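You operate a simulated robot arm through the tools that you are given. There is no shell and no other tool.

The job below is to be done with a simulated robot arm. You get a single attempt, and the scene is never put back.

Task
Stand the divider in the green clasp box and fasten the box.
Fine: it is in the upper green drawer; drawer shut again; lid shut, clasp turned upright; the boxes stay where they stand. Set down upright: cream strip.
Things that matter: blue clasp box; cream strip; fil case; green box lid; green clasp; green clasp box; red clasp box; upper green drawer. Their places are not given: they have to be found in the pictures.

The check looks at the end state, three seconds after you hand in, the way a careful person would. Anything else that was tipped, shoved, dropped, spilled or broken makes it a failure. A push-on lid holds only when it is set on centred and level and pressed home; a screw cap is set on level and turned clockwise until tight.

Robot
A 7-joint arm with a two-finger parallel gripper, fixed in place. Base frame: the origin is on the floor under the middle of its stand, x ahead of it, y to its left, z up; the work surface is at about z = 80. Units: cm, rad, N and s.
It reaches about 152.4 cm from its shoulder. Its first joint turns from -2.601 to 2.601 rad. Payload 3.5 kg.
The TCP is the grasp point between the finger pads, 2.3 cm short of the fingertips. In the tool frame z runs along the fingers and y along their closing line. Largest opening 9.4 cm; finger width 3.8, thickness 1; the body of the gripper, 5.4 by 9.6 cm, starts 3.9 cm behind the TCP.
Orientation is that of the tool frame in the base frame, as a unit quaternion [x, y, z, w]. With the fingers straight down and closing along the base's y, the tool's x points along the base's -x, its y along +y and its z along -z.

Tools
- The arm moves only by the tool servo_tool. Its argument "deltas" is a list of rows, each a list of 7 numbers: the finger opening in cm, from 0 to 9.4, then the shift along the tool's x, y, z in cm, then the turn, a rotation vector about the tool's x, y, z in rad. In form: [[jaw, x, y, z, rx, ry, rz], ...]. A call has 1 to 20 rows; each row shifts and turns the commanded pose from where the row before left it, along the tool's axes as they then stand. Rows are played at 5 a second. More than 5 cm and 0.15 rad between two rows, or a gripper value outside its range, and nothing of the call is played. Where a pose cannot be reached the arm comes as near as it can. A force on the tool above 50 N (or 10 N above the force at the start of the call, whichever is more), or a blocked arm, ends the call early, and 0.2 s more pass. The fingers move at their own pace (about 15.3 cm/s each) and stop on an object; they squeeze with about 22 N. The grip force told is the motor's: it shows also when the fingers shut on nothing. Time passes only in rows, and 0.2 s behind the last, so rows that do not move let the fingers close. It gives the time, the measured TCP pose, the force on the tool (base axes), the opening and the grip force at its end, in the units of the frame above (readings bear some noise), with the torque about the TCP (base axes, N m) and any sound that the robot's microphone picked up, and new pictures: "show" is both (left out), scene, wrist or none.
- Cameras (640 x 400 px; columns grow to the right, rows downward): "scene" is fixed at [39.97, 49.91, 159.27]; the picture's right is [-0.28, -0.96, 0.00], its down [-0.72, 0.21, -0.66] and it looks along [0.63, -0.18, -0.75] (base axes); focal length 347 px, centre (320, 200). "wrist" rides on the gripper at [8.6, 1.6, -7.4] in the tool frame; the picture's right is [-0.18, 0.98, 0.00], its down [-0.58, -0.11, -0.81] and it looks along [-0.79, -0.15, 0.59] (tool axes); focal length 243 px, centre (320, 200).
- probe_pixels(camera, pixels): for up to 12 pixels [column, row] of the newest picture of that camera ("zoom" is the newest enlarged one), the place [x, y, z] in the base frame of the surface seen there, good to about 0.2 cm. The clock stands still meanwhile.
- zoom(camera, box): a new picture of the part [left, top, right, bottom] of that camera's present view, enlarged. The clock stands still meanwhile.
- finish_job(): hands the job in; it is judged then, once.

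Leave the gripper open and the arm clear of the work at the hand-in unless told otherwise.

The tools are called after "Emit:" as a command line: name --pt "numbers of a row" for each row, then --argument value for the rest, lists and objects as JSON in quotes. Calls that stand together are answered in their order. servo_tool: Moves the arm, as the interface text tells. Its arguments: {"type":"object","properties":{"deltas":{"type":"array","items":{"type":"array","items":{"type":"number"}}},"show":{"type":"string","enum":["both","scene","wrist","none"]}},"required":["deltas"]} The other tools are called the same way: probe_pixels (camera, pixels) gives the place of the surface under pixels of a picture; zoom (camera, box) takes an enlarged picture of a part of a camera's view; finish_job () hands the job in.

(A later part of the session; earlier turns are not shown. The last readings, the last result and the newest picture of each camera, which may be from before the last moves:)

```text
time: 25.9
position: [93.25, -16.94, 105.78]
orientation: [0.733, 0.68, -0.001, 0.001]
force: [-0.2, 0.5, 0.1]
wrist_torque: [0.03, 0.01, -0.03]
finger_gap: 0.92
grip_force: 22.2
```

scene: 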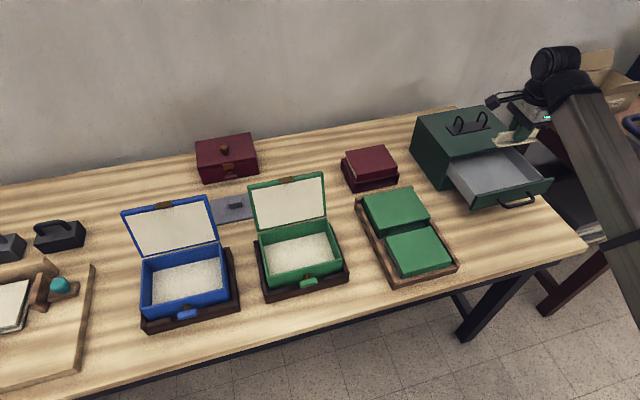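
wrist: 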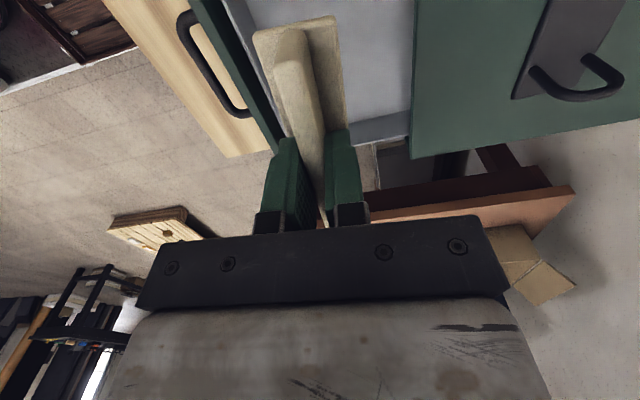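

The strip is out of the drawer. I undo the small turn, bring x back to about 85.6, then travel along +y toward the green box at z ≈ 107.

Emit:
servo_tool --pt "0.2 0 0 0 0 0 -0.075" --pt "0.2 0 -1.9 -0.4 0 0 0" --pt "0.2 0 -1.9 -0.4 0 0 0" --pt "0.2 0 -1.9 -0.4 0 0 0" --pt "0.2 0 -1.9 0 0 0 0" --pt "0.2 1.5 0 0 0 0 0" --pt "0.2 2.5 0 0 0 0 0" --pt "0.2 3 0 0 0 0 0" --pt "0.2 3 0 0 0 0 0" --pt "0.2 3 0 0 0 0 0" --pt "0.2 3 0 0 0 0 0" --pt "0.2 3 0 0 0 0 0" --pt "0.2 3 0 0 0 0 0" --pt "0.2 3 0 0 0 0 0" --pt "0.2 0 0 0 0 0 0"

```text
time: 29.1
position: [85.55, 8.05, 107.11]
orientation: [0.708, 0.707, 0.001, 0.001]
force: [0.5, 1.1, -0.9]
wrist_torque: [-0.01, 0.01, 0.0]
finger_gap: 0.93
grip_force: 22.4
```

scene: 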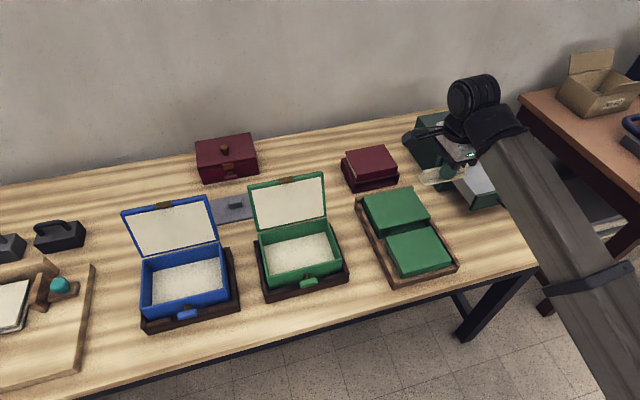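
wrist: 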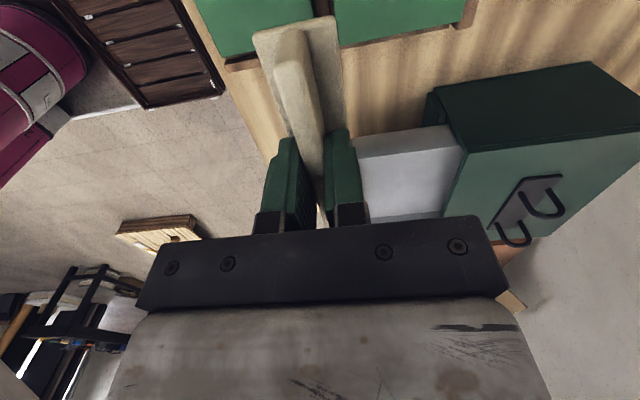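

On track. I continue 34 cm along +y to be over the green box.

Emit:
servo_tool --pt "0.2 1.5 0 0 0 0 0" --pt "0.2 2.5 0 0 0 0 0" --pt "0.2 3 0 0 0 0 0" --pt "0.2 3 0 0 0 0 0" --pt "0.2 3 0 0 0 0 0" --pt "0.2 3 0 0 0 0 0" --pt "0.2 3 0 0 0 0 0" --pt "0.2 3 0 0 0 0 0" --pt "0.2 3 0 0 0 0 0" --pt "0.2 3 0 0 0 0 0" --pt "0.2 3 0 0 0 0 0" --pt "0.2 2 0 0 0 0 0" --pt "0.2 1 0 0 0 0 0" --pt "0.2 0 0 0 0 0 0"

```text
time: 32.1
position: [85.44, 42.18, 107.04]
orientation: [0.708, 0.706, 0.0, 0.0]
force: [0.3, -0.7, 0.1]
wrist_torque: [0.02, -0.01, 0.03]
finger_gap: 0.91
grip_force: 22.1
```

scene: 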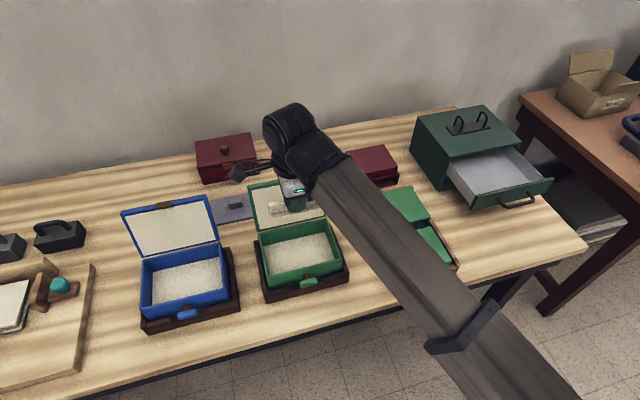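
wrist: 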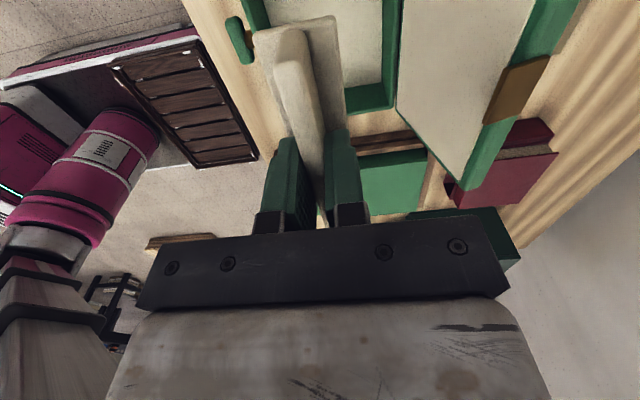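

The strip is over the open box (TCP 85.4, 42.2) and inside the inner walls. I descend to about z 88.5, leaving the strip bottom roughly 0.7 cm above the box floor.

Emit:
servo_tool --pt "0.2 0 0 1.5 0 0 0" --pt "0.2 0 0 2 0 0 0" --pt "0.2 0 0 2 0 0 0" --pt "0.2 0 0 2 0 0 0" --pt "0.2 0 0 2 0 0 0" --pt "0.2 0 0 2 0 0 0" --pt "0.2 0 0 2 0 0 0" --pt "0.2 0 0 2 0 0 0" --pt "0.2 0 0 1.5 0 0 0" --pt "0.2 0 0 1 0 0 0" --pt "0.2 0 0 0.5 0 0 0" --pt "0.2 0 0 0 0 0 0"

```text
time: 34.7
position: [85.66, 42.02, 88.42]
orientation: [0.708, 0.706, -0.001, 0.0]
force: [-0.9, 0.0, -0.3]
wrist_torque: [-0.02, -0.03, -0.02]
finger_gap: 0.93
grip_force: 22.1
```

scene: 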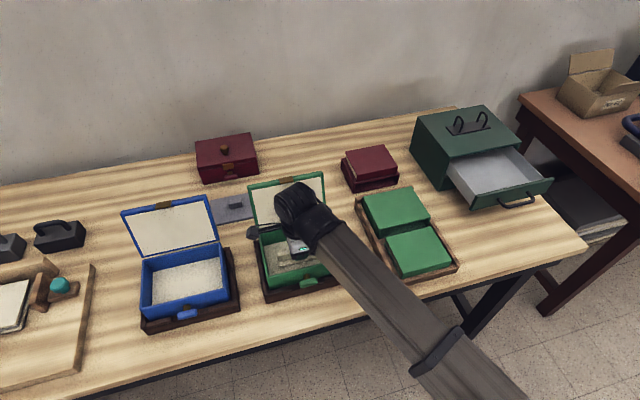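
wrist: 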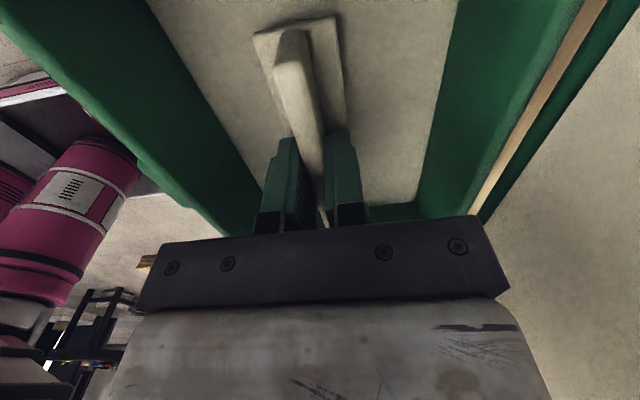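

The strip is inside the box, clear of the walls. I lower slowly by 0.55 cm and read the force for floor contact.

Emit:
servo_tool --pt "0.2 0 0 0.2 0 0 0" --pt "0.2 0 0 0.2 0 0 0" --pt "0.2 0 0 0.15 0 0 0" --pt "0.2 0 0 0 0 0 0" --show "none"

```text
time: 35.7
position: [85.58, 42.12, 87.96]
orientation: [0.708, 0.706, 0.0, 0.0]
force: [-0.5, 0.4, 0.2]
wrist_torque: [-0.02, 0.03, 0.0]
finger_gap: 0.92
grip_force: 22.0
```

No contact yet, so I lower by a further 0.1 cm at a time.

Emit:
servo_tool --pt "0.2 0 0 0.1 0 0 0" --pt "0.2 0 0 0.1 0 0 0" --pt "0.2 0 0 0 0 0 0" --show "none"

```text
time: 36.5
position: [85.5, 42.15, 87.77]
orientation: [0.707, 0.707, 0.0, 0.0]
force: [-0.6, -0.1, -0.6]
wrist_torque: [0.01, -0.04, -0.01]
finger_gap: 0.93
grip_force: 22.1
```

Emit:
servo_tool --pt "0.2 0 0 0.08 0 0 0" --pt "0.2 0 0 0.08 0 0 0" --pt "0.2 0 0 0 0 0 0" --show "wrist"

```text
time: 37.3
position: [85.57, 42.12, 87.51]
orientation: [0.707, 0.707, -0.001, 0.001]
force: [0.2, 0.9, 0.0]
wrist_torque: [0.02, -0.01, 0.04]
finger_gap: 0.93
grip_force: 21.9
```

wrist: 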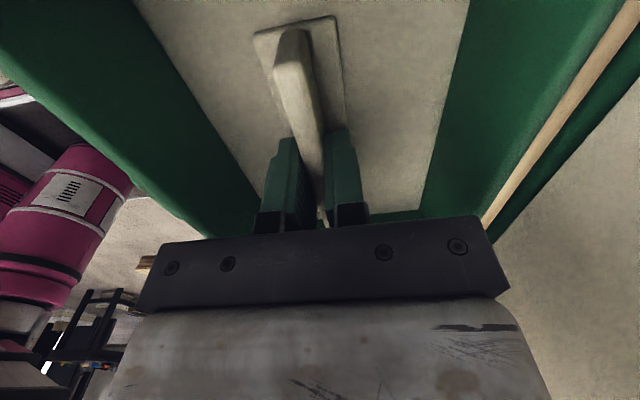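

Still no contact. I measure the remaining gap by probing the base of the strip and the floor beside it.

Emit:
probe_pixels --camera "wrist" --pixels '[[268, 45], [327, 40], [335, 80], [260, 25], [240, 60], [370, 60], [400, 120], [230, 40], [300, 10]]'

Emit:
zoom --camera "wrist" --box '[220, 0, 420, 140]'

```text
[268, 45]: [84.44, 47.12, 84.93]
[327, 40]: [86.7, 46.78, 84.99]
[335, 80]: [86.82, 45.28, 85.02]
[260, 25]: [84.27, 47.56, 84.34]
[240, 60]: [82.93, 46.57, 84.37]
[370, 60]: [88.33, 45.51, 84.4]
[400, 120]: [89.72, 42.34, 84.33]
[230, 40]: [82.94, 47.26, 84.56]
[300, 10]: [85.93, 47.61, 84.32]
```

```text
2.86 times, centred on (320, 70) of wrist
```

zoom: 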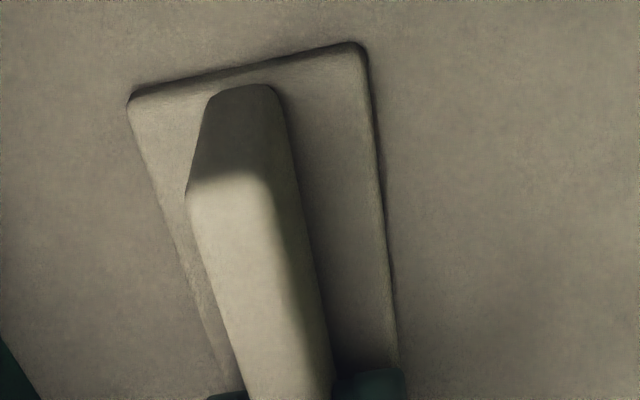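

The base top is 0.62 cm above the floor here, against about 0.57 in the drawer, so it is nearly touching. I lower another 0.1 cm and check.

Emit:
servo_tool --pt "0.2 0 0 0.06 0 0 0" --pt "0.2 0 0 0.06 0 0 0" --pt "0.2 0 0 0 0 0 0" --show "none"

```text
time: 38.1
position: [85.47, 42.1, 87.51]
orientation: [0.708, 0.706, 0.0, 0.001]
force: [-2.6, -3.3, 17.2]
wrist_torque: [-0.01, 0.08, 0.0]
finger_gap: 0.95
grip_force: 21.5
```

Contact at 17 N, so the strip stands on the floor. I ease up 0.06 cm, open the fingers to 3 cm, wait, and rise slowly.

Emit:
servo_tool --pt "0.2 0 0 -0.06 0 0 0" --pt "1.6 0 0 0 0 0 0" --pt "3 0 0 0 0 0 0" --pt "3 0 0 0 0 0 0" --pt "3 0 0 -0.6 0 0 0" --pt "3 0 0 -1 0 0 0" --pt "3 0 0 -1.5 0 0 0" --pt "3 0 0 -2 0 0 0" --pt "3 0 0 -2 0 0 0" --pt "3 0 0 -2 0 0 0" --pt "3 0 0 -2 0 0 0" --pt "3 0 0 -2 0 0 0" --pt "3 0 0 -2 0 0 0" --pt "3 0 0 -2 0 0 0" --pt "3 0 0 -2 0 0 0" --pt "3 0 0 0 0 0 0"

```text
time: 41.5
position: [85.63, 41.96, 106.47]
orientation: [0.708, 0.706, 0.0, 0.001]
force: [-0.4, -0.6, -0.1]
wrist_torque: [0.0, 0.03, -0.03]
finger_gap: 2.99
grip_force: 0.1
```

scene: 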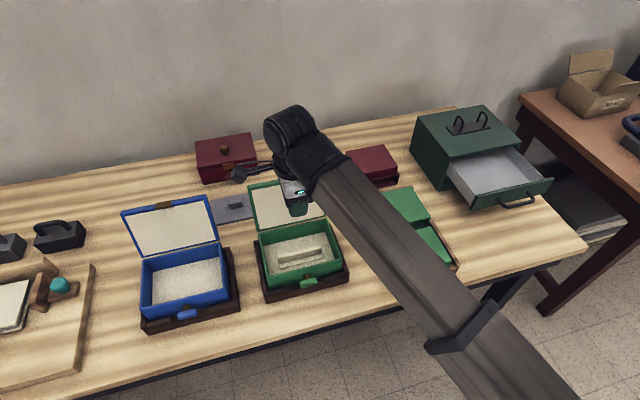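
wrist: 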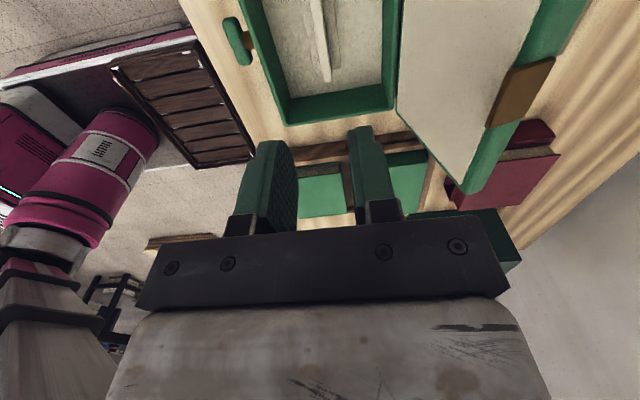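

The strip stands upright in the box. I zoom to verify it, and measure the lid edge and its thickness before closing the lid.

Emit:
zoom --camera "scene" --box '[240, 170, 360, 310]'

Emit:
zoom --camera "wrist" --box '[370, 0, 610, 220]'

Emit:
probe_pixels --camera "wrist" --pixels '[[490, 130], [525, 115], [505, 70], [545, 65], [465, 180], [482, 180], [520, 60], [560, 40], [530, 30], [575, 20], [515, 95], [400, 90]]'

```text
2.86 times, centred on (300, 240) of scene
```

zoom: 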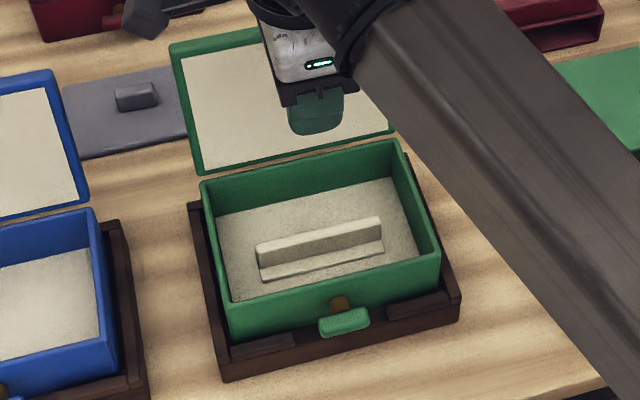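

```text
1.82 times, centred on (490, 110) of wrist
```

zoom: 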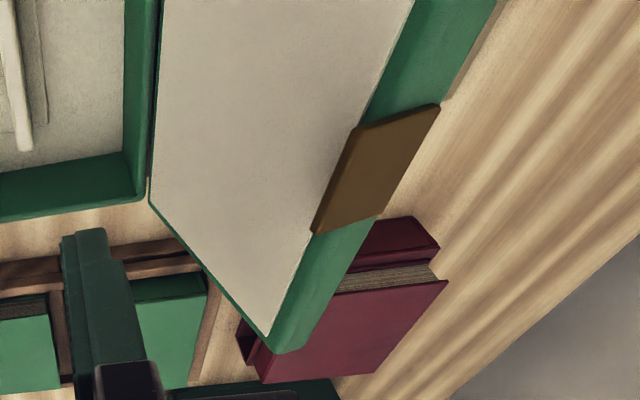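

```text
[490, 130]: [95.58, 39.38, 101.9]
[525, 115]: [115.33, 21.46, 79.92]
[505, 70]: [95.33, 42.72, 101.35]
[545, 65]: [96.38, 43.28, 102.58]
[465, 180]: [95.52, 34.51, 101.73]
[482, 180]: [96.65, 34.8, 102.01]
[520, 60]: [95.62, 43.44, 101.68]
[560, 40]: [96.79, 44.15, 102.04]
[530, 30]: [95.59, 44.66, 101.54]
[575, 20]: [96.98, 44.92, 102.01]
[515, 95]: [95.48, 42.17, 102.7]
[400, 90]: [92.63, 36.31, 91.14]
```

The strip is upright inside. The lid is about 1.6 cm thick: inner edge at (95.5, 101.6), outer edge at x ≈ 97, brass plate at y 39.4–44. To close it gently I'll straddle its top edge at y ≈ 37, beside the brass. The back finger pushes and the front finger catches. First I move above it with a 5 cm opening.

Emit:
servo_tool --pt "5 0 0 -1 0 0 0" --pt "5 -0.5 1.2 -0.5 0 0 0" --pt "5 -0.8 2 0 0 0 0" --pt "5 -0.8 2 0 0 0 0" --pt "5 -0.8 2 0 0 0 0" --pt "5 -0.8 2 0 0 0 0" --pt "5 -1 1.4 0 0 0 0" --pt "5 0 0 0 0 0 0"

```text
time: 43.3
position: [96.23, 37.18, 108.19]
orientation: [0.708, 0.707, 0.0, 0.001]
force: [0.7, 0.2, -0.9]
wrist_torque: [0.0, -0.01, 0.0]
finger_gap: 5.0
grip_force: 0.0
```

scene: 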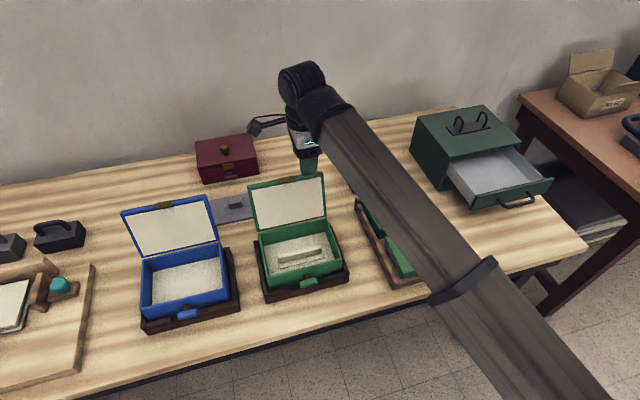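
wrist: 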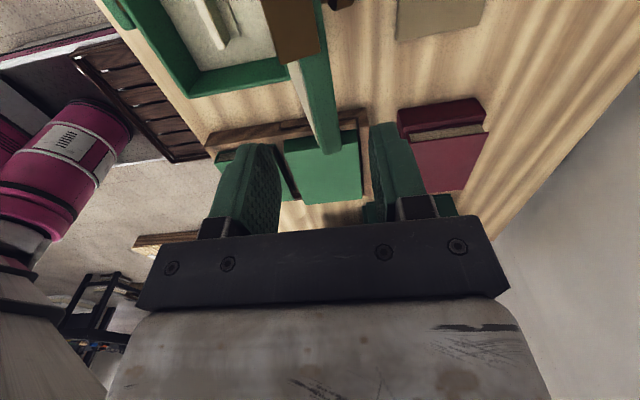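

The lid edge lies between the fingers. I probe its two edges once more before descending.

Emit:
probe_pixels --camera "wrist" --pixels '[[310, 80], [326, 80], [318, 120], [333, 120], [326, 148], [338, 148], [275, 40], [318, 40], [320, 10]]'

Emit:
zoom --camera "wrist" --box '[200, 0, 440, 220]'

```text
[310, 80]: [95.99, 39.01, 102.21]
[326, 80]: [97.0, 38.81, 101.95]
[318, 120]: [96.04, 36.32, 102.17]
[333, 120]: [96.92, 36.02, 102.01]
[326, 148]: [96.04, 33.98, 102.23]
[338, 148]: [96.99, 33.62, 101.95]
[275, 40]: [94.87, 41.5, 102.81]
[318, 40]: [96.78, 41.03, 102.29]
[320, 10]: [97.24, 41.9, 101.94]
```

```text
1.82 times, centred on (320, 110) of wrist
```

zoom: 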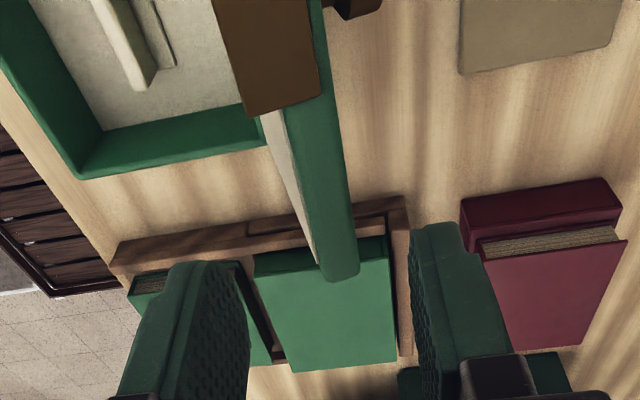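

Lid edge spans x 95.9–97.2 and the fingers are at 93.7 and 98.7. I descend to z ≈ 101.3 around it.

Emit:
servo_tool --pt "5 0 0.2 0 0 0 0" --pt "5 0 0 1.5 0 0 0" --pt "5 0 0 2 0 0 0" --pt "5 0 0 2 0 0 0" --pt "5 0 0 1.3 0 0 0" --pt "5 0 0 0 0 0 0"

```text
time: 44.7
position: [96.28, 37.26, 101.31]
orientation: [0.708, 0.706, 0.0, 0.0]
force: [-1.1, 0.3, -0.3]
wrist_torque: [0.02, 0.0, -0.02]
finger_gap: 4.98
grip_force: 0.1
```

scene: 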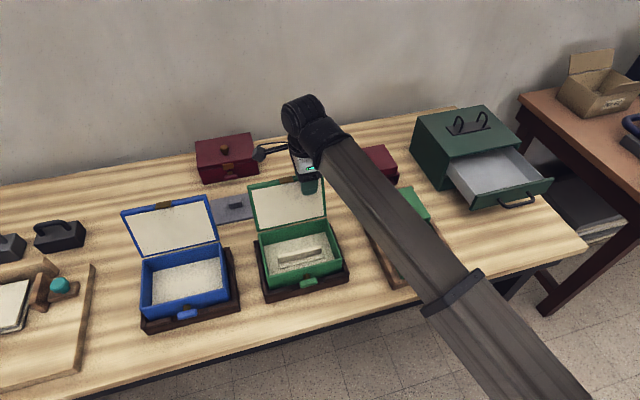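
wrist: 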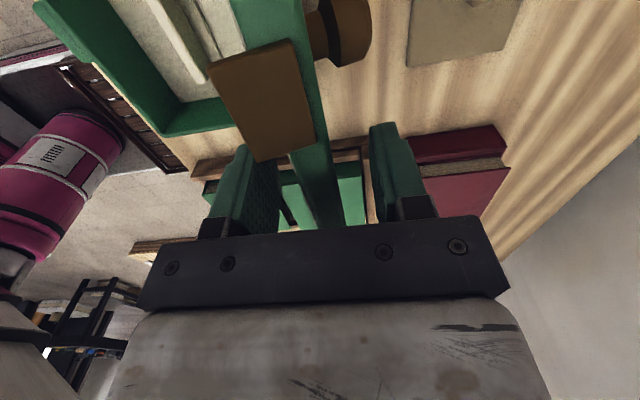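

The lid edge is between the fingers. Now I pull back along −x in small steps so the back finger tips the lid forward, watching the force.

Emit:
servo_tool --pt "5 0 -0.8 0 0 0 0" --pt "5 0 -0.8 0 0 0 0" --pt "5 0 -0.8 0 0 0 0" --pt "5 0 -0.8 0 0 0 0" --pt "5 0 -0.8 0 0 0 0" --pt "5 0 0 0 0 0 0"

```text
time: 46.1
position: [92.3, 37.34, 101.36]
orientation: [0.708, 0.707, -0.001, 0.001]
force: [0.2, -0.8, 0.0]
wrist_torque: [0.02, -0.02, 0.02]
finger_gap: 5.0
grip_force: 0.0
```

scene: 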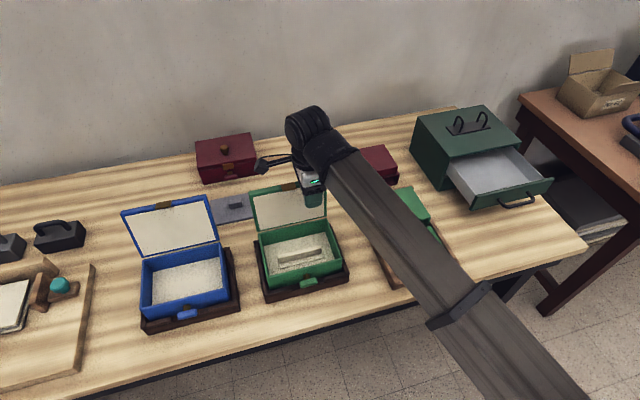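
wrist: 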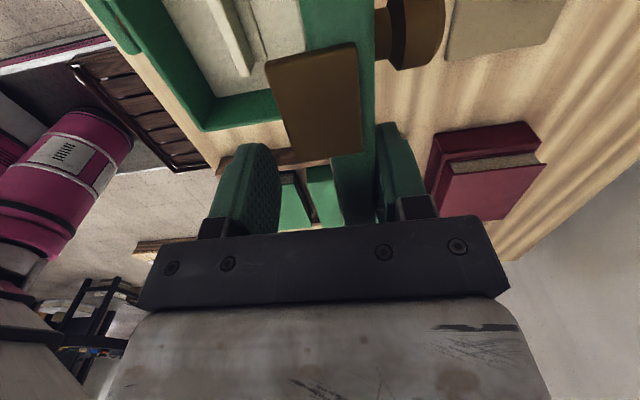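

The back finger is on the lid, which is now near vertical. I continue in smaller steps past vertical, with the front finger ready to catch it.

Emit:
servo_tool --pt "5 0 -0.6 0 0 0 0" --pt "5 0 -0.6 0 0 0 0" --pt "5 0 -0.6 0 0 0 0" --pt "5 0 -0.6 0 0 0 0" --pt "5 0 0 0 0 0 0"

```text
time: 47.3
position: [89.92, 37.45, 101.16]
orientation: [0.707, 0.707, -0.001, 0.001]
force: [-0.7, -0.1, -0.2]
wrist_torque: [-0.02, -0.01, 0.01]
finger_gap: 5.0
grip_force: 0.0
```

scene: 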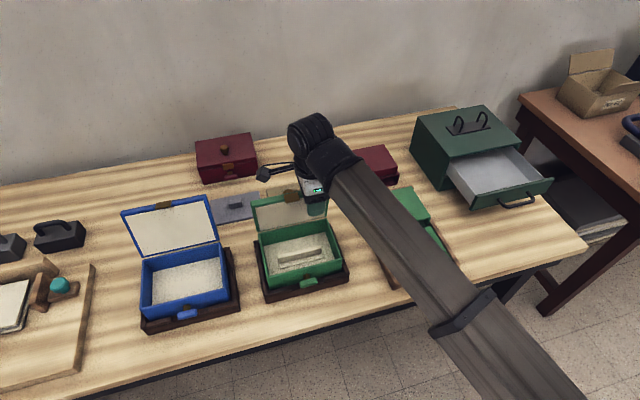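
wrist: 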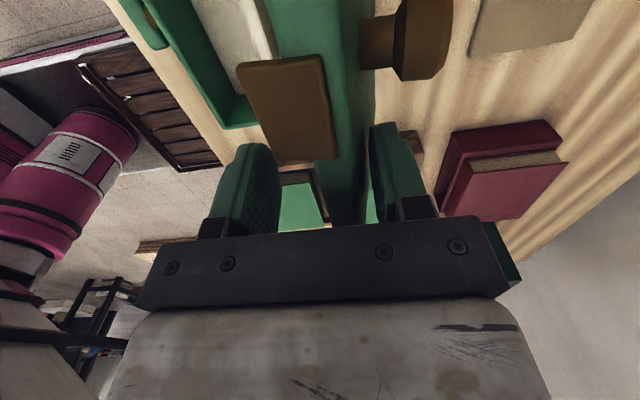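

I probe the lid edge to see how far it has tilted and which finger it rests on.

Emit:
probe_pixels --camera "wrist" --pixels '[[270, 20], [320, 20], [365, 20], [330, 180], [360, 180], [335, 130], [285, 155], [328, 155], [350, 60]]'

Emit:
zoom --camera "wrist" --box '[200, 0, 440, 220]'

```text
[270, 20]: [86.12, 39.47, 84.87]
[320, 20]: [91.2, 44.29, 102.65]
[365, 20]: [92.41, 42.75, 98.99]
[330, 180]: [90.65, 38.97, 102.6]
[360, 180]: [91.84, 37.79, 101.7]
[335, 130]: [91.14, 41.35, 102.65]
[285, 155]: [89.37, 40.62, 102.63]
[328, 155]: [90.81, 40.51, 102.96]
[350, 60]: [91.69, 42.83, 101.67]
```

```text
1.82 times, centred on (320, 110) of wrist
```

zoom: 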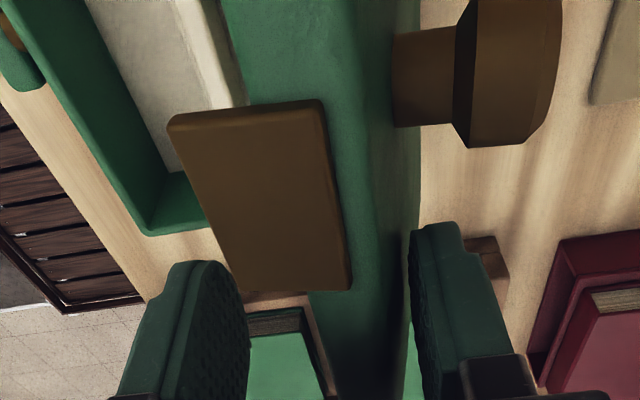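

The lid is about 10° past vertical and standing between the fingers. I go on toward 30°, with a small shift away from the brass plate, and check whether it leans on the front finger.

Emit:
servo_tool --pt "5 -0.3 -0.4 0 0 0 0" --pt "5 0 -0.5 0 0 0 0" --pt "5 0 -0.4 0.1 0 0 0" --pt "5 0 0 0 0 0 0" --pt "5 0 0 0 0 0 0"

```text
time: 48.5
position: [88.48, 37.05, 101.11]
orientation: [0.708, 0.706, -0.001, 0.0]
force: [-0.3, -0.3, -0.4]
wrist_torque: [0.0, -0.03, 0.02]
finger_gap: 5.01
grip_force: 0.2
```

scene: 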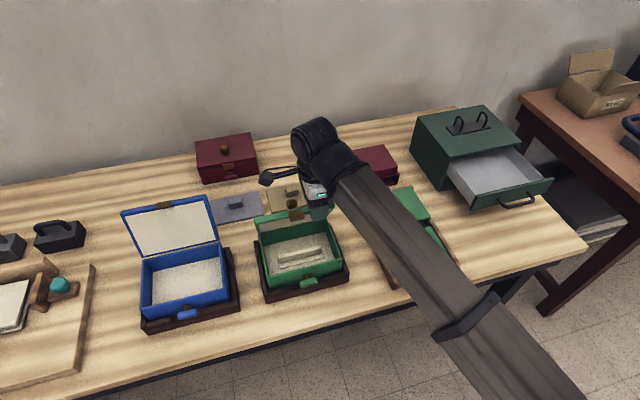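
wrist: 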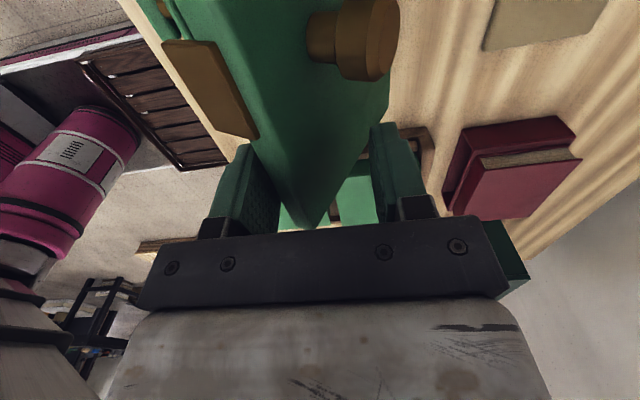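

The lid now leans on the front finger, so its hinge swings freely. I follow its arc downward toward 60°, widening the jaws so the front finger keeps supporting it.

Emit:
servo_tool --pt "5.25 0 -0.5 0.38 0 0 0" --pt "5.5 0 -0.5 0.38 0 0 0" --pt "5.75 0 -0.5 0.38 0 0 0" --pt "6 0 -0.5 0.38 0 0 0" --pt "6.4 0 -0.31 0.57 0 0 0" --pt "6.8 0 -0.31 0.57 0 0 0" --pt "7.2 0 -0.31 0.57 0 0 0" --pt "7.5 0 -0.31 0.57 0 0 0" --pt "7.5 0 0 0 0 0 0"

```text
time: 50.5
position: [85.36, 36.98, 97.39]
orientation: [0.707, 0.707, 0.0, 0.001]
force: [-2.4, -0.3, 0.6]
wrist_torque: [-0.03, 0.1, 0.08]
finger_gap: 7.63
grip_force: 1.5
```

scene: 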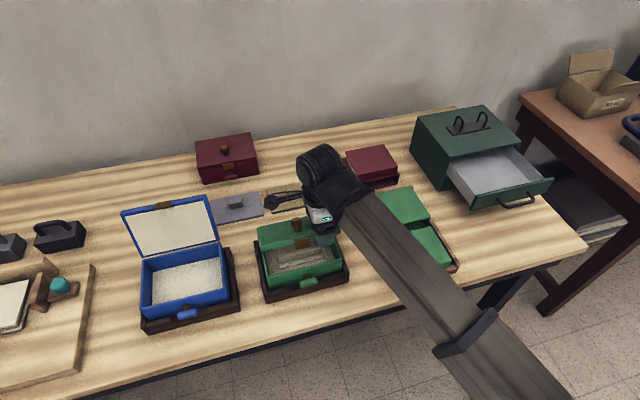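
wrist: 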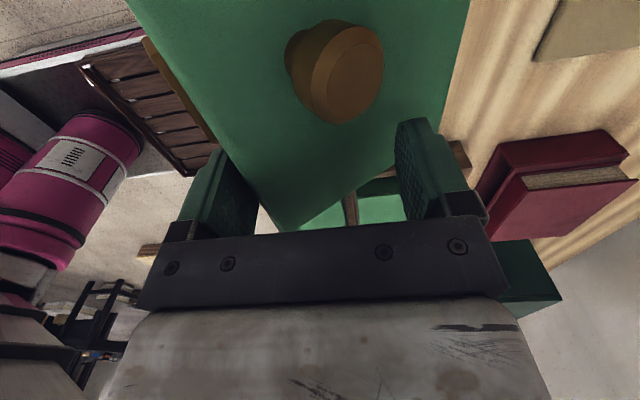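

The lid is held at about 60°. I continue to roughly 72°.

Emit:
servo_tool --pt "7.7 0 -0.3 0.6 0 0 0" --pt "7.8 0 -0.25 0.6 0 0 0" --pt "7.9 0 -0.2 0.5 0 0 0" --pt "7.9 0 0 0 0 0 0"

```text
time: 51.5
position: [84.69, 36.87, 95.51]
orientation: [0.708, 0.706, 0.0, 0.001]
force: [-2.1, -0.8, 1.2]
wrist_torque: [-0.03, 0.05, 0.05]
finger_gap: 7.96
grip_force: 0.6
```

scene: 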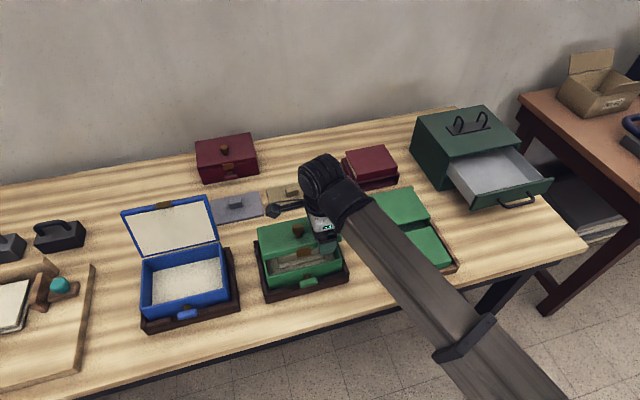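
wrist: 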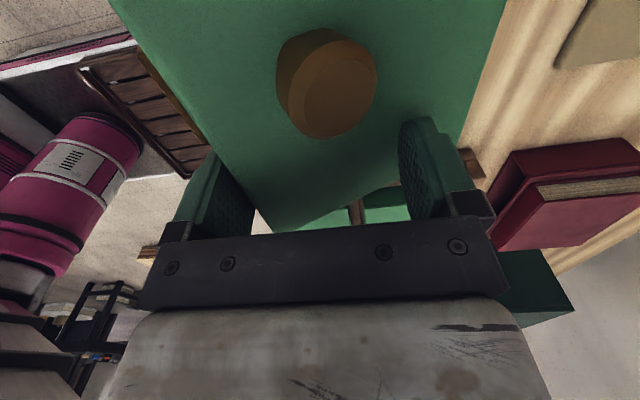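

The lid is at about 68–70°. I take it down a bit further, then spread the jaws and step back 0.6 cm so it drops the last 2 cm onto the rim.

Emit:
servo_tool --pt "8.1 0 -0.15 0.4 0 0 0" --pt "8.3 0 -0.15 0.4 0 0 0" --pt "8.4 0 -0.1 0.3 0 0 0" --pt "8.4 0 0 0 0 0 0" --pt "9 0 -0.2 0 0 0 0" --pt "9.4 0 -0.4 0 0 0 0" --pt "9.4 0 -0.3 0 0 0 0" --pt "9.4 0 0 0 0 0 0"

```text
time: 53.3
position: [83.3, 37.09, 94.57]
orientation: [0.708, 0.706, -0.001, 0.001]
force: [1.1, 0.2, 0.3]
wrist_torque: [0.03, 0.03, 0.01]
finger_gap: 9.41
grip_force: 0.0
```

scene: 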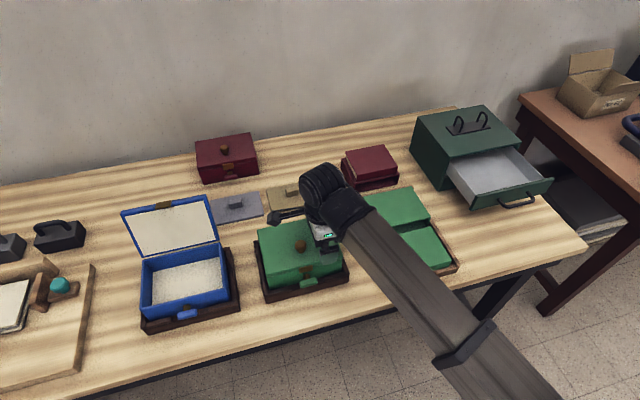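
wrist: 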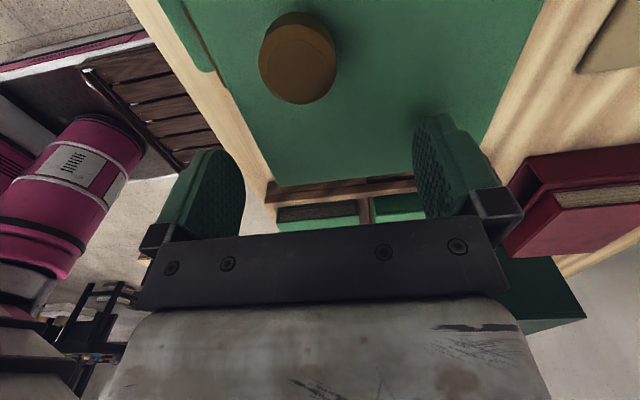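

The lid is down. I rise straight up and look at how it sits and at the clasp.

Emit:
servo_tool --pt "9.4 0 0 -1 0 0 0" --pt "9.4 0 0 -2 0 0 0" --pt "9.4 0 0 -2 0 0 0" --pt "9.4 0 0 -2 0 0 0" --pt "9.4 0 0 -2 0 0 0" --pt "9.4 0 0 -2 0 0 0" --pt "9.4 0 0 0 0 0 0"

Emit:
zoom --camera "scene" --box '[240, 210, 360, 310]'

```text
time: 54.9
position: [83.33, 37.11, 105.62]
orientation: [0.707, 0.707, 0.0, 0.001]
force: [-0.4, 0.3, 0.6]
wrist_torque: [0.01, -0.03, -0.02]
finger_gap: 9.44
grip_force: 0.0
```

scene: 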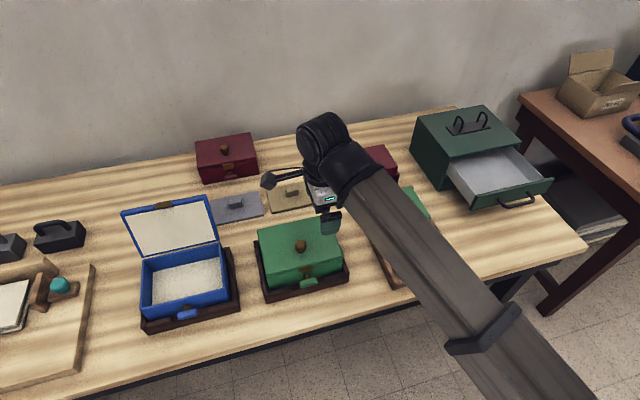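
wrist: 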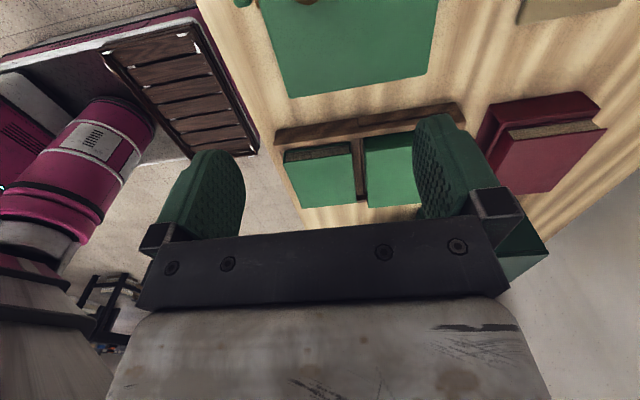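

```text
4.00 times, centred on (300, 260) of scene
```

zoom: 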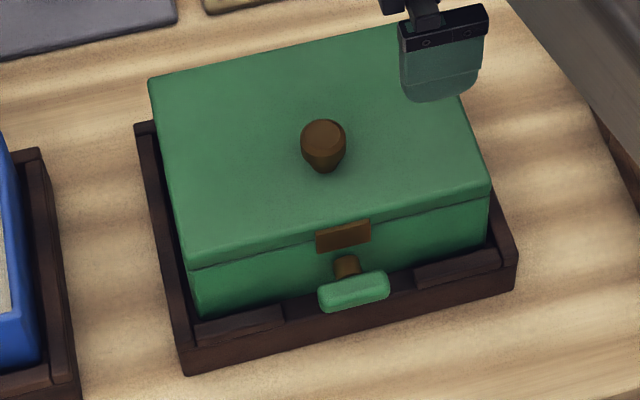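

The lid is shut over the box. I probe the lid top to see that it is level, then the brass plate, the clasp and the knob.

Emit:
probe_pixels --camera "zoom" --pixels '[[165, 90], [195, 250], [475, 185], [360, 45], [323, 130], [343, 240], [345, 262], [353, 280], [325, 295], [385, 285], [353, 300], [200, 268]]'

Emit:
zoom --camera "scene" --box '[290, 255, 350, 300]'

```text
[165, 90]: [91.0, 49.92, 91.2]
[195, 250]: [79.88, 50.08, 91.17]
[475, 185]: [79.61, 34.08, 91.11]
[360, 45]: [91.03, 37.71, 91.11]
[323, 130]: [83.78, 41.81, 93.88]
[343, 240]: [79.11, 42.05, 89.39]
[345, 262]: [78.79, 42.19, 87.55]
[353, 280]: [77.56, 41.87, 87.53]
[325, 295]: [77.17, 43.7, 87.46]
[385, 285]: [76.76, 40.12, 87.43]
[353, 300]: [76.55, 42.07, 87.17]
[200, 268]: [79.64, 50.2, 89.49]
```

```text
8.89 times, centred on (320, 278) of scene
```

zoom: 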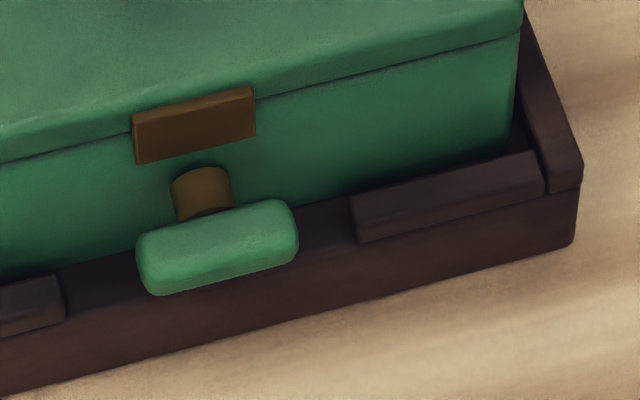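

The lid is level (top z ≈ 91.15 at all four corners). The clasp cross-piece is at x 76.5–77.7, y 40–44, z ≈ 87. I plan to turn the clasp with the gripper pointing down and closing along y, which puts the camera on the robot's side. So I first probe the arm's shape to judge the forearm clearance, plus the tray front.

Emit:
probe_pixels --camera "scene" --pixels '[[320, 135], [330, 170], [350, 185], [380, 215], [420, 265], [460, 310], [510, 360], [268, 180], [290, 176], [325, 195], [330, 225], [485, 325]]'

Emit:
probe_pixels --camera "zoom" --pixels '[[320, 232], [320, 270], [200, 290], [450, 190], [90, 270], [140, 230], [215, 280], [295, 240], [145, 285], [200, 180], [190, 135], [195, 155]]'

```text
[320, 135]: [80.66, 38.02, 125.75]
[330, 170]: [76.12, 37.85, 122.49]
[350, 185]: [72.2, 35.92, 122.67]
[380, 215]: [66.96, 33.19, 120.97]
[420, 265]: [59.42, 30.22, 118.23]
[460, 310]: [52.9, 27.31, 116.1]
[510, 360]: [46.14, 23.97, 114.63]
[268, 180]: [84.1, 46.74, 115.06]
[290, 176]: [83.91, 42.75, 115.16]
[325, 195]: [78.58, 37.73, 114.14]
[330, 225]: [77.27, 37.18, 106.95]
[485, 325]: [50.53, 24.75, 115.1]
```

```text
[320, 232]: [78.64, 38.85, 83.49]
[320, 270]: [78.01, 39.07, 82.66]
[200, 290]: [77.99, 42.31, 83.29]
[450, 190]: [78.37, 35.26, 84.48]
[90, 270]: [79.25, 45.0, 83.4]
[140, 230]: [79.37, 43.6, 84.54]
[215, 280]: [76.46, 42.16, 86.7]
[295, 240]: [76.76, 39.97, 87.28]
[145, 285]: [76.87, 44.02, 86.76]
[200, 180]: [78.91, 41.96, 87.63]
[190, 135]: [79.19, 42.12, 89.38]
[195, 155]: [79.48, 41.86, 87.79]
```

The forearm slopes up about 15° at this height and will be flatter lower down, giving the camera more room. I go to (75, 42, 96), in front of and above the closed box, before turning the gripper.

Emit:
servo_tool --pt "5 0.8 -1.5 0 0 0 0" --pt "2 1 -2 0.5 0 0 0" --pt "1 1 -2 1 0 0 0" --pt "1 1 -2 1.5 0 0 0" --pt "1 1 -0.8 2 0 0 0" --pt "1 0 0 2 0 0 0" --pt "1 0 0 1.6 0 0 0" --pt "1 0 0 1 0 0 0" --pt "1 0 0 0 0 0 0"

```text
time: 56.9
position: [74.91, 41.82, 96.01]
orientation: [0.708, 0.706, -0.001, 0.001]
force: [-0.3, 0.1, 0.4]
wrist_torque: [0.01, -0.02, 0.02]
finger_gap: 1.02
grip_force: 0.1
```

scene: 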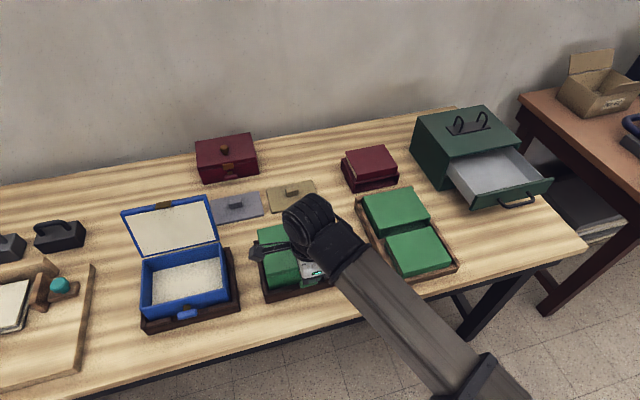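
wrist: 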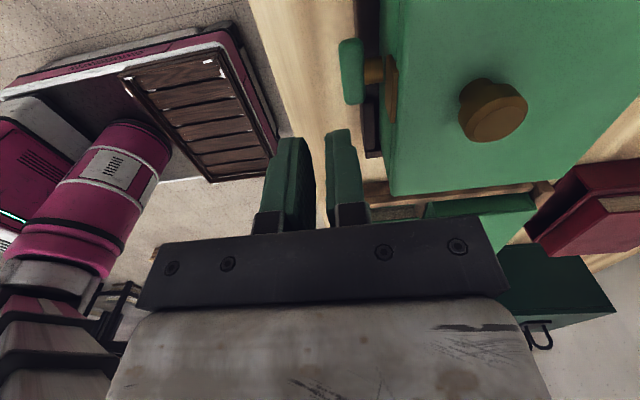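

Clear of everything; the clasp is visible at (350,70). Now I turn the gripper −90° in small steps so it closes along y, watching for forearm contact.

Emit:
servo_tool --pt "1 0 0 0 0 0 -0.1428" --pt "1 0 0 0 0 0 -0.1428" --pt "1 0 0 0 0 0 -0.1428" --pt "1 0 0 0 0 0 -0.1428" --pt "1 0 0 0 0 0 -0.1428" --pt "1 0 0 0 0 0 -0.1428" --pt "1 0 0 0 0 0 -0.1428" --pt "1 0 0 0 0 0 -0.1428" --pt "1 0 0 0 0 0 -0.1428" --pt "1 0 0 0 0 0 -0.1428" --pt "1 0 0 0 0 0 -0.1428" --pt "1 0 0 0 0 0 0"

```text
time: 59.5
position: [75.18, 41.95, 96.06]
orientation: [0.0, 1.0, -0.001, 0.001]
force: [0.0, -0.3, -1.2]
wrist_torque: [-0.03, 0.0, 0.0]
finger_gap: 1.01
grip_force: 0.0
```

scene: 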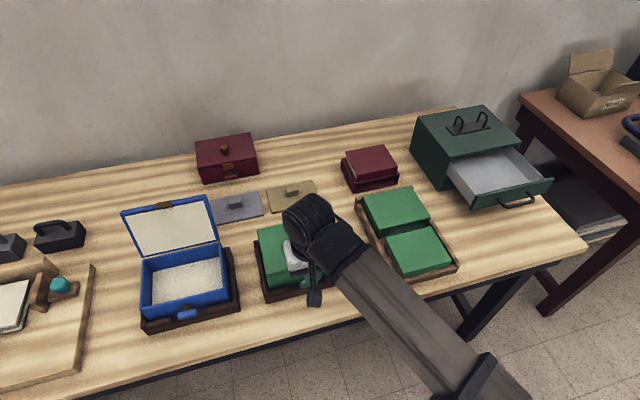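
wrist: 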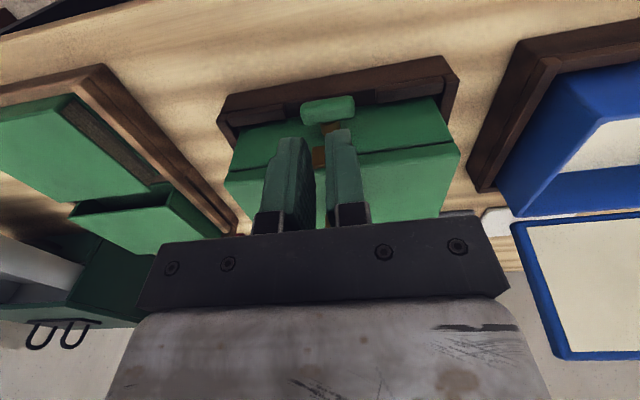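

No contact, and the wrist camera sees the clasp from the front at (328,110). I zoom and probe it for precise geometry.

Emit:
zoom --camera "wrist" --box '[210, 50, 470, 230]'

Emit:
probe_pixels --camera "wrist" --pixels '[[303, 112], [328, 110], [354, 106], [328, 98], [328, 122], [305, 105], [352, 100], [330, 128], [320, 155], [305, 135], [350, 125]]'

```text
2.22 times, centred on (340, 140) of wrist
```

zoom: 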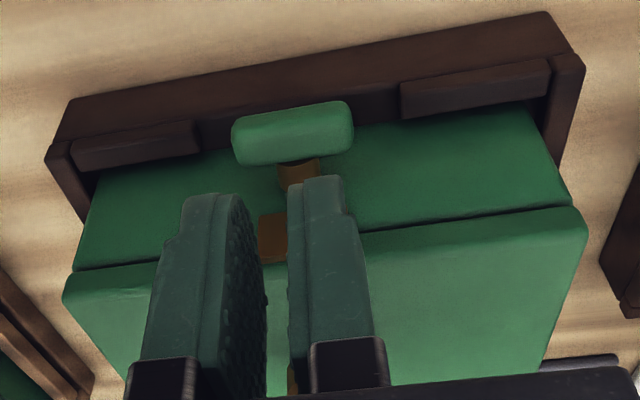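

```text
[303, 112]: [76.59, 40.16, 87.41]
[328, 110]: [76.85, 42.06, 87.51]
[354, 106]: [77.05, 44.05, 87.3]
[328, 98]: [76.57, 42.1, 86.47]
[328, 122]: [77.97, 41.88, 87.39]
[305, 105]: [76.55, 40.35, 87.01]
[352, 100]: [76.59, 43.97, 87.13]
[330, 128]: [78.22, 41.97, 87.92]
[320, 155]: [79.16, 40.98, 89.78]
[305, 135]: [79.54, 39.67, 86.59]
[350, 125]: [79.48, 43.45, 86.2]
```

Clasp cross-piece: x 76.5–78, y 40–44.1, z 86.2–87.5, pivot at about y 42.05, z 86.9. I close the fingers and move them over the cross-piece's left (+y) end at (76, 43.95), stopping just above it.

Emit:
servo_tool --pt "0.2 -0.4 1 0 0 0 0" --pt "0 -0.4 1 0 0 0 0" --pt "0 0 0 1.5 0 0 0" --pt "0 0 0 1.5 0 0 0" --pt "0 0 0 1.5 0 0 0" --pt "0 0 0 0.8 0 0 0" --pt "0 0 0 0 0 0 0"

```text
time: 61.1
position: [75.82, 43.81, 90.69]
orientation: [0.001, 1.0, -0.001, 0.0]
force: [-0.4, 0.4, 0.1]
wrist_torque: [0.03, 0.0, 0.04]
finger_gap: 0.01
grip_force: 21.6
```

scene: 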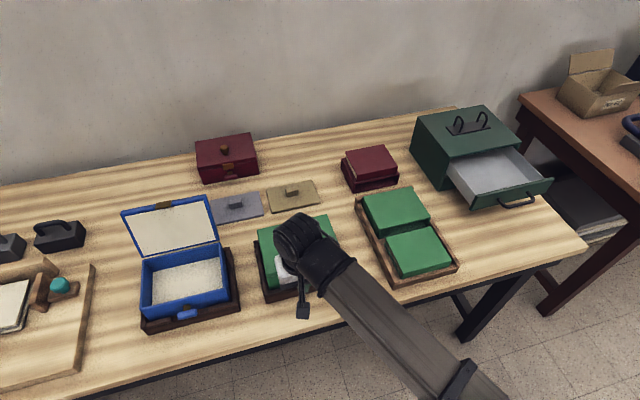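
wrist: 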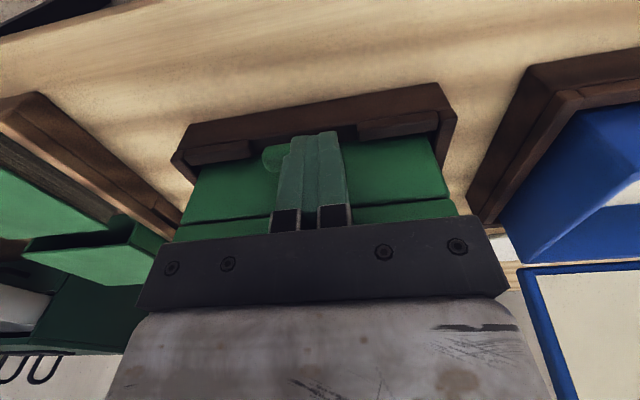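

The closed fingers sit above the +y end. I press down gently in small steps and read the force to see whether the clasp turns this way.

Emit:
servo_tool --pt "0 0 0 0.4 0 0 0" --pt "0 0 0 0.3 0 0 0" --pt "0 0 0 0.3 0 0 0" --pt "0 0 0 0.3 0 0 0" --pt "0 0 0 0 0 0 0" --show "wrist"

Emit:
zoom --camera "wrist" --box '[210, 80, 430, 240]'

```text
time: 62.2
position: [75.81, 43.84, 90.06]
orientation: [0.001, 1.0, -0.001, 0.001]
force: [-1.0, -1.4, 24.9]
wrist_torque: [-0.07, -0.38, 0.04]
finger_gap: 0.02
grip_force: 21.6
stopped in row 5: the force on the tool passed its limit at 52 N (the readings are from after the stop); the commanded pose is now the measured one
```

wrist: 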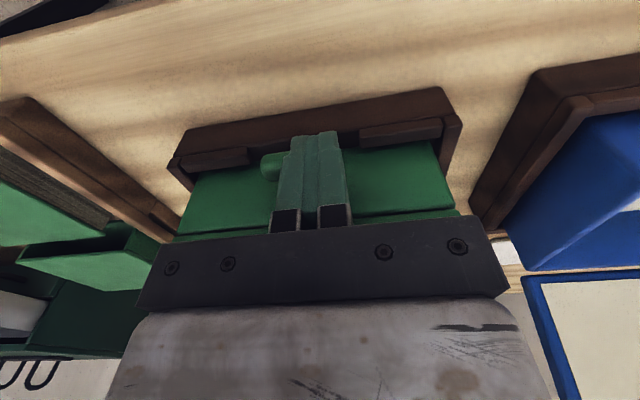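

```text
2.50 times, centred on (320, 160) of wrist
```

zoom: 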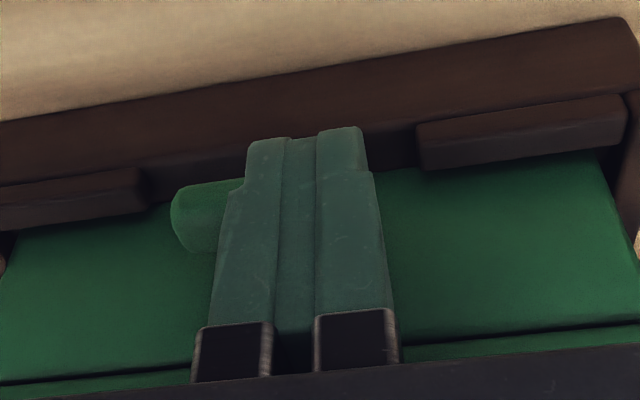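

It did not turn: 52 N right at contact with the top of the cross-piece. It probably turns the other way. I back off and go over to the −y end, at y ≈ 40.15.

Emit:
servo_tool --pt "0 0 0 -0.6 0 0 0" --pt "0 0 0 -0.8 0 0 0" --pt "0 0 -1.2 0 0 0 0" --pt "0 0 -1.2 0 0 0 0" --pt "0 0 -1.25 0 0 0 0" --pt "0 -0.1 0 0.6 0 0 0" --pt "0 0 0 0 0 0 0" --show "wrist"

Emit:
zoom --camera "wrist" --box '[210, 80, 430, 240]'

```text
time: 63.8
position: [75.92, 40.1, 90.45]
orientation: [0.001, 1.0, -0.001, 0.0]
force: [-0.5, -0.1, -0.1]
wrist_torque: [0.03, -0.01, -0.02]
finger_gap: 0.03
grip_force: 21.6
```

wrist: 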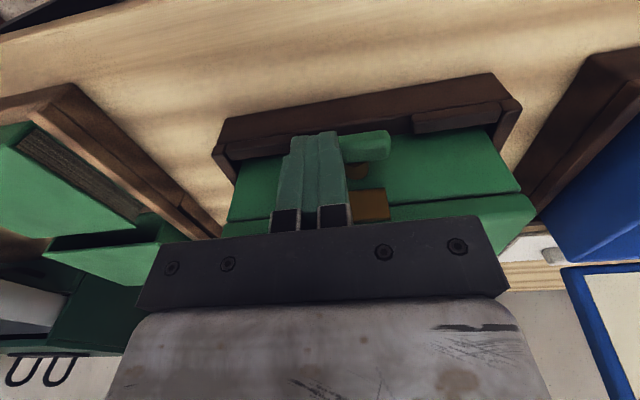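

```text
2.50 times, centred on (320, 160) of wrist
```

zoom: 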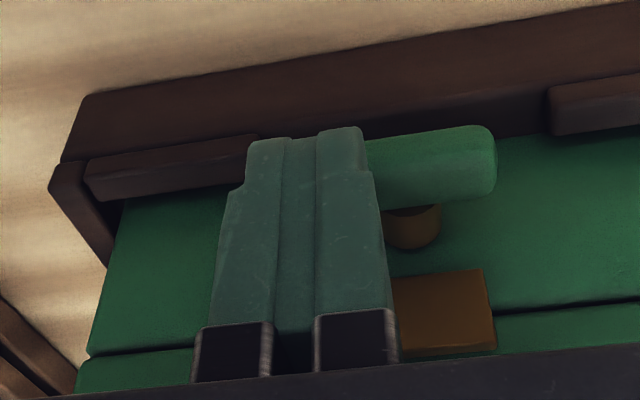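

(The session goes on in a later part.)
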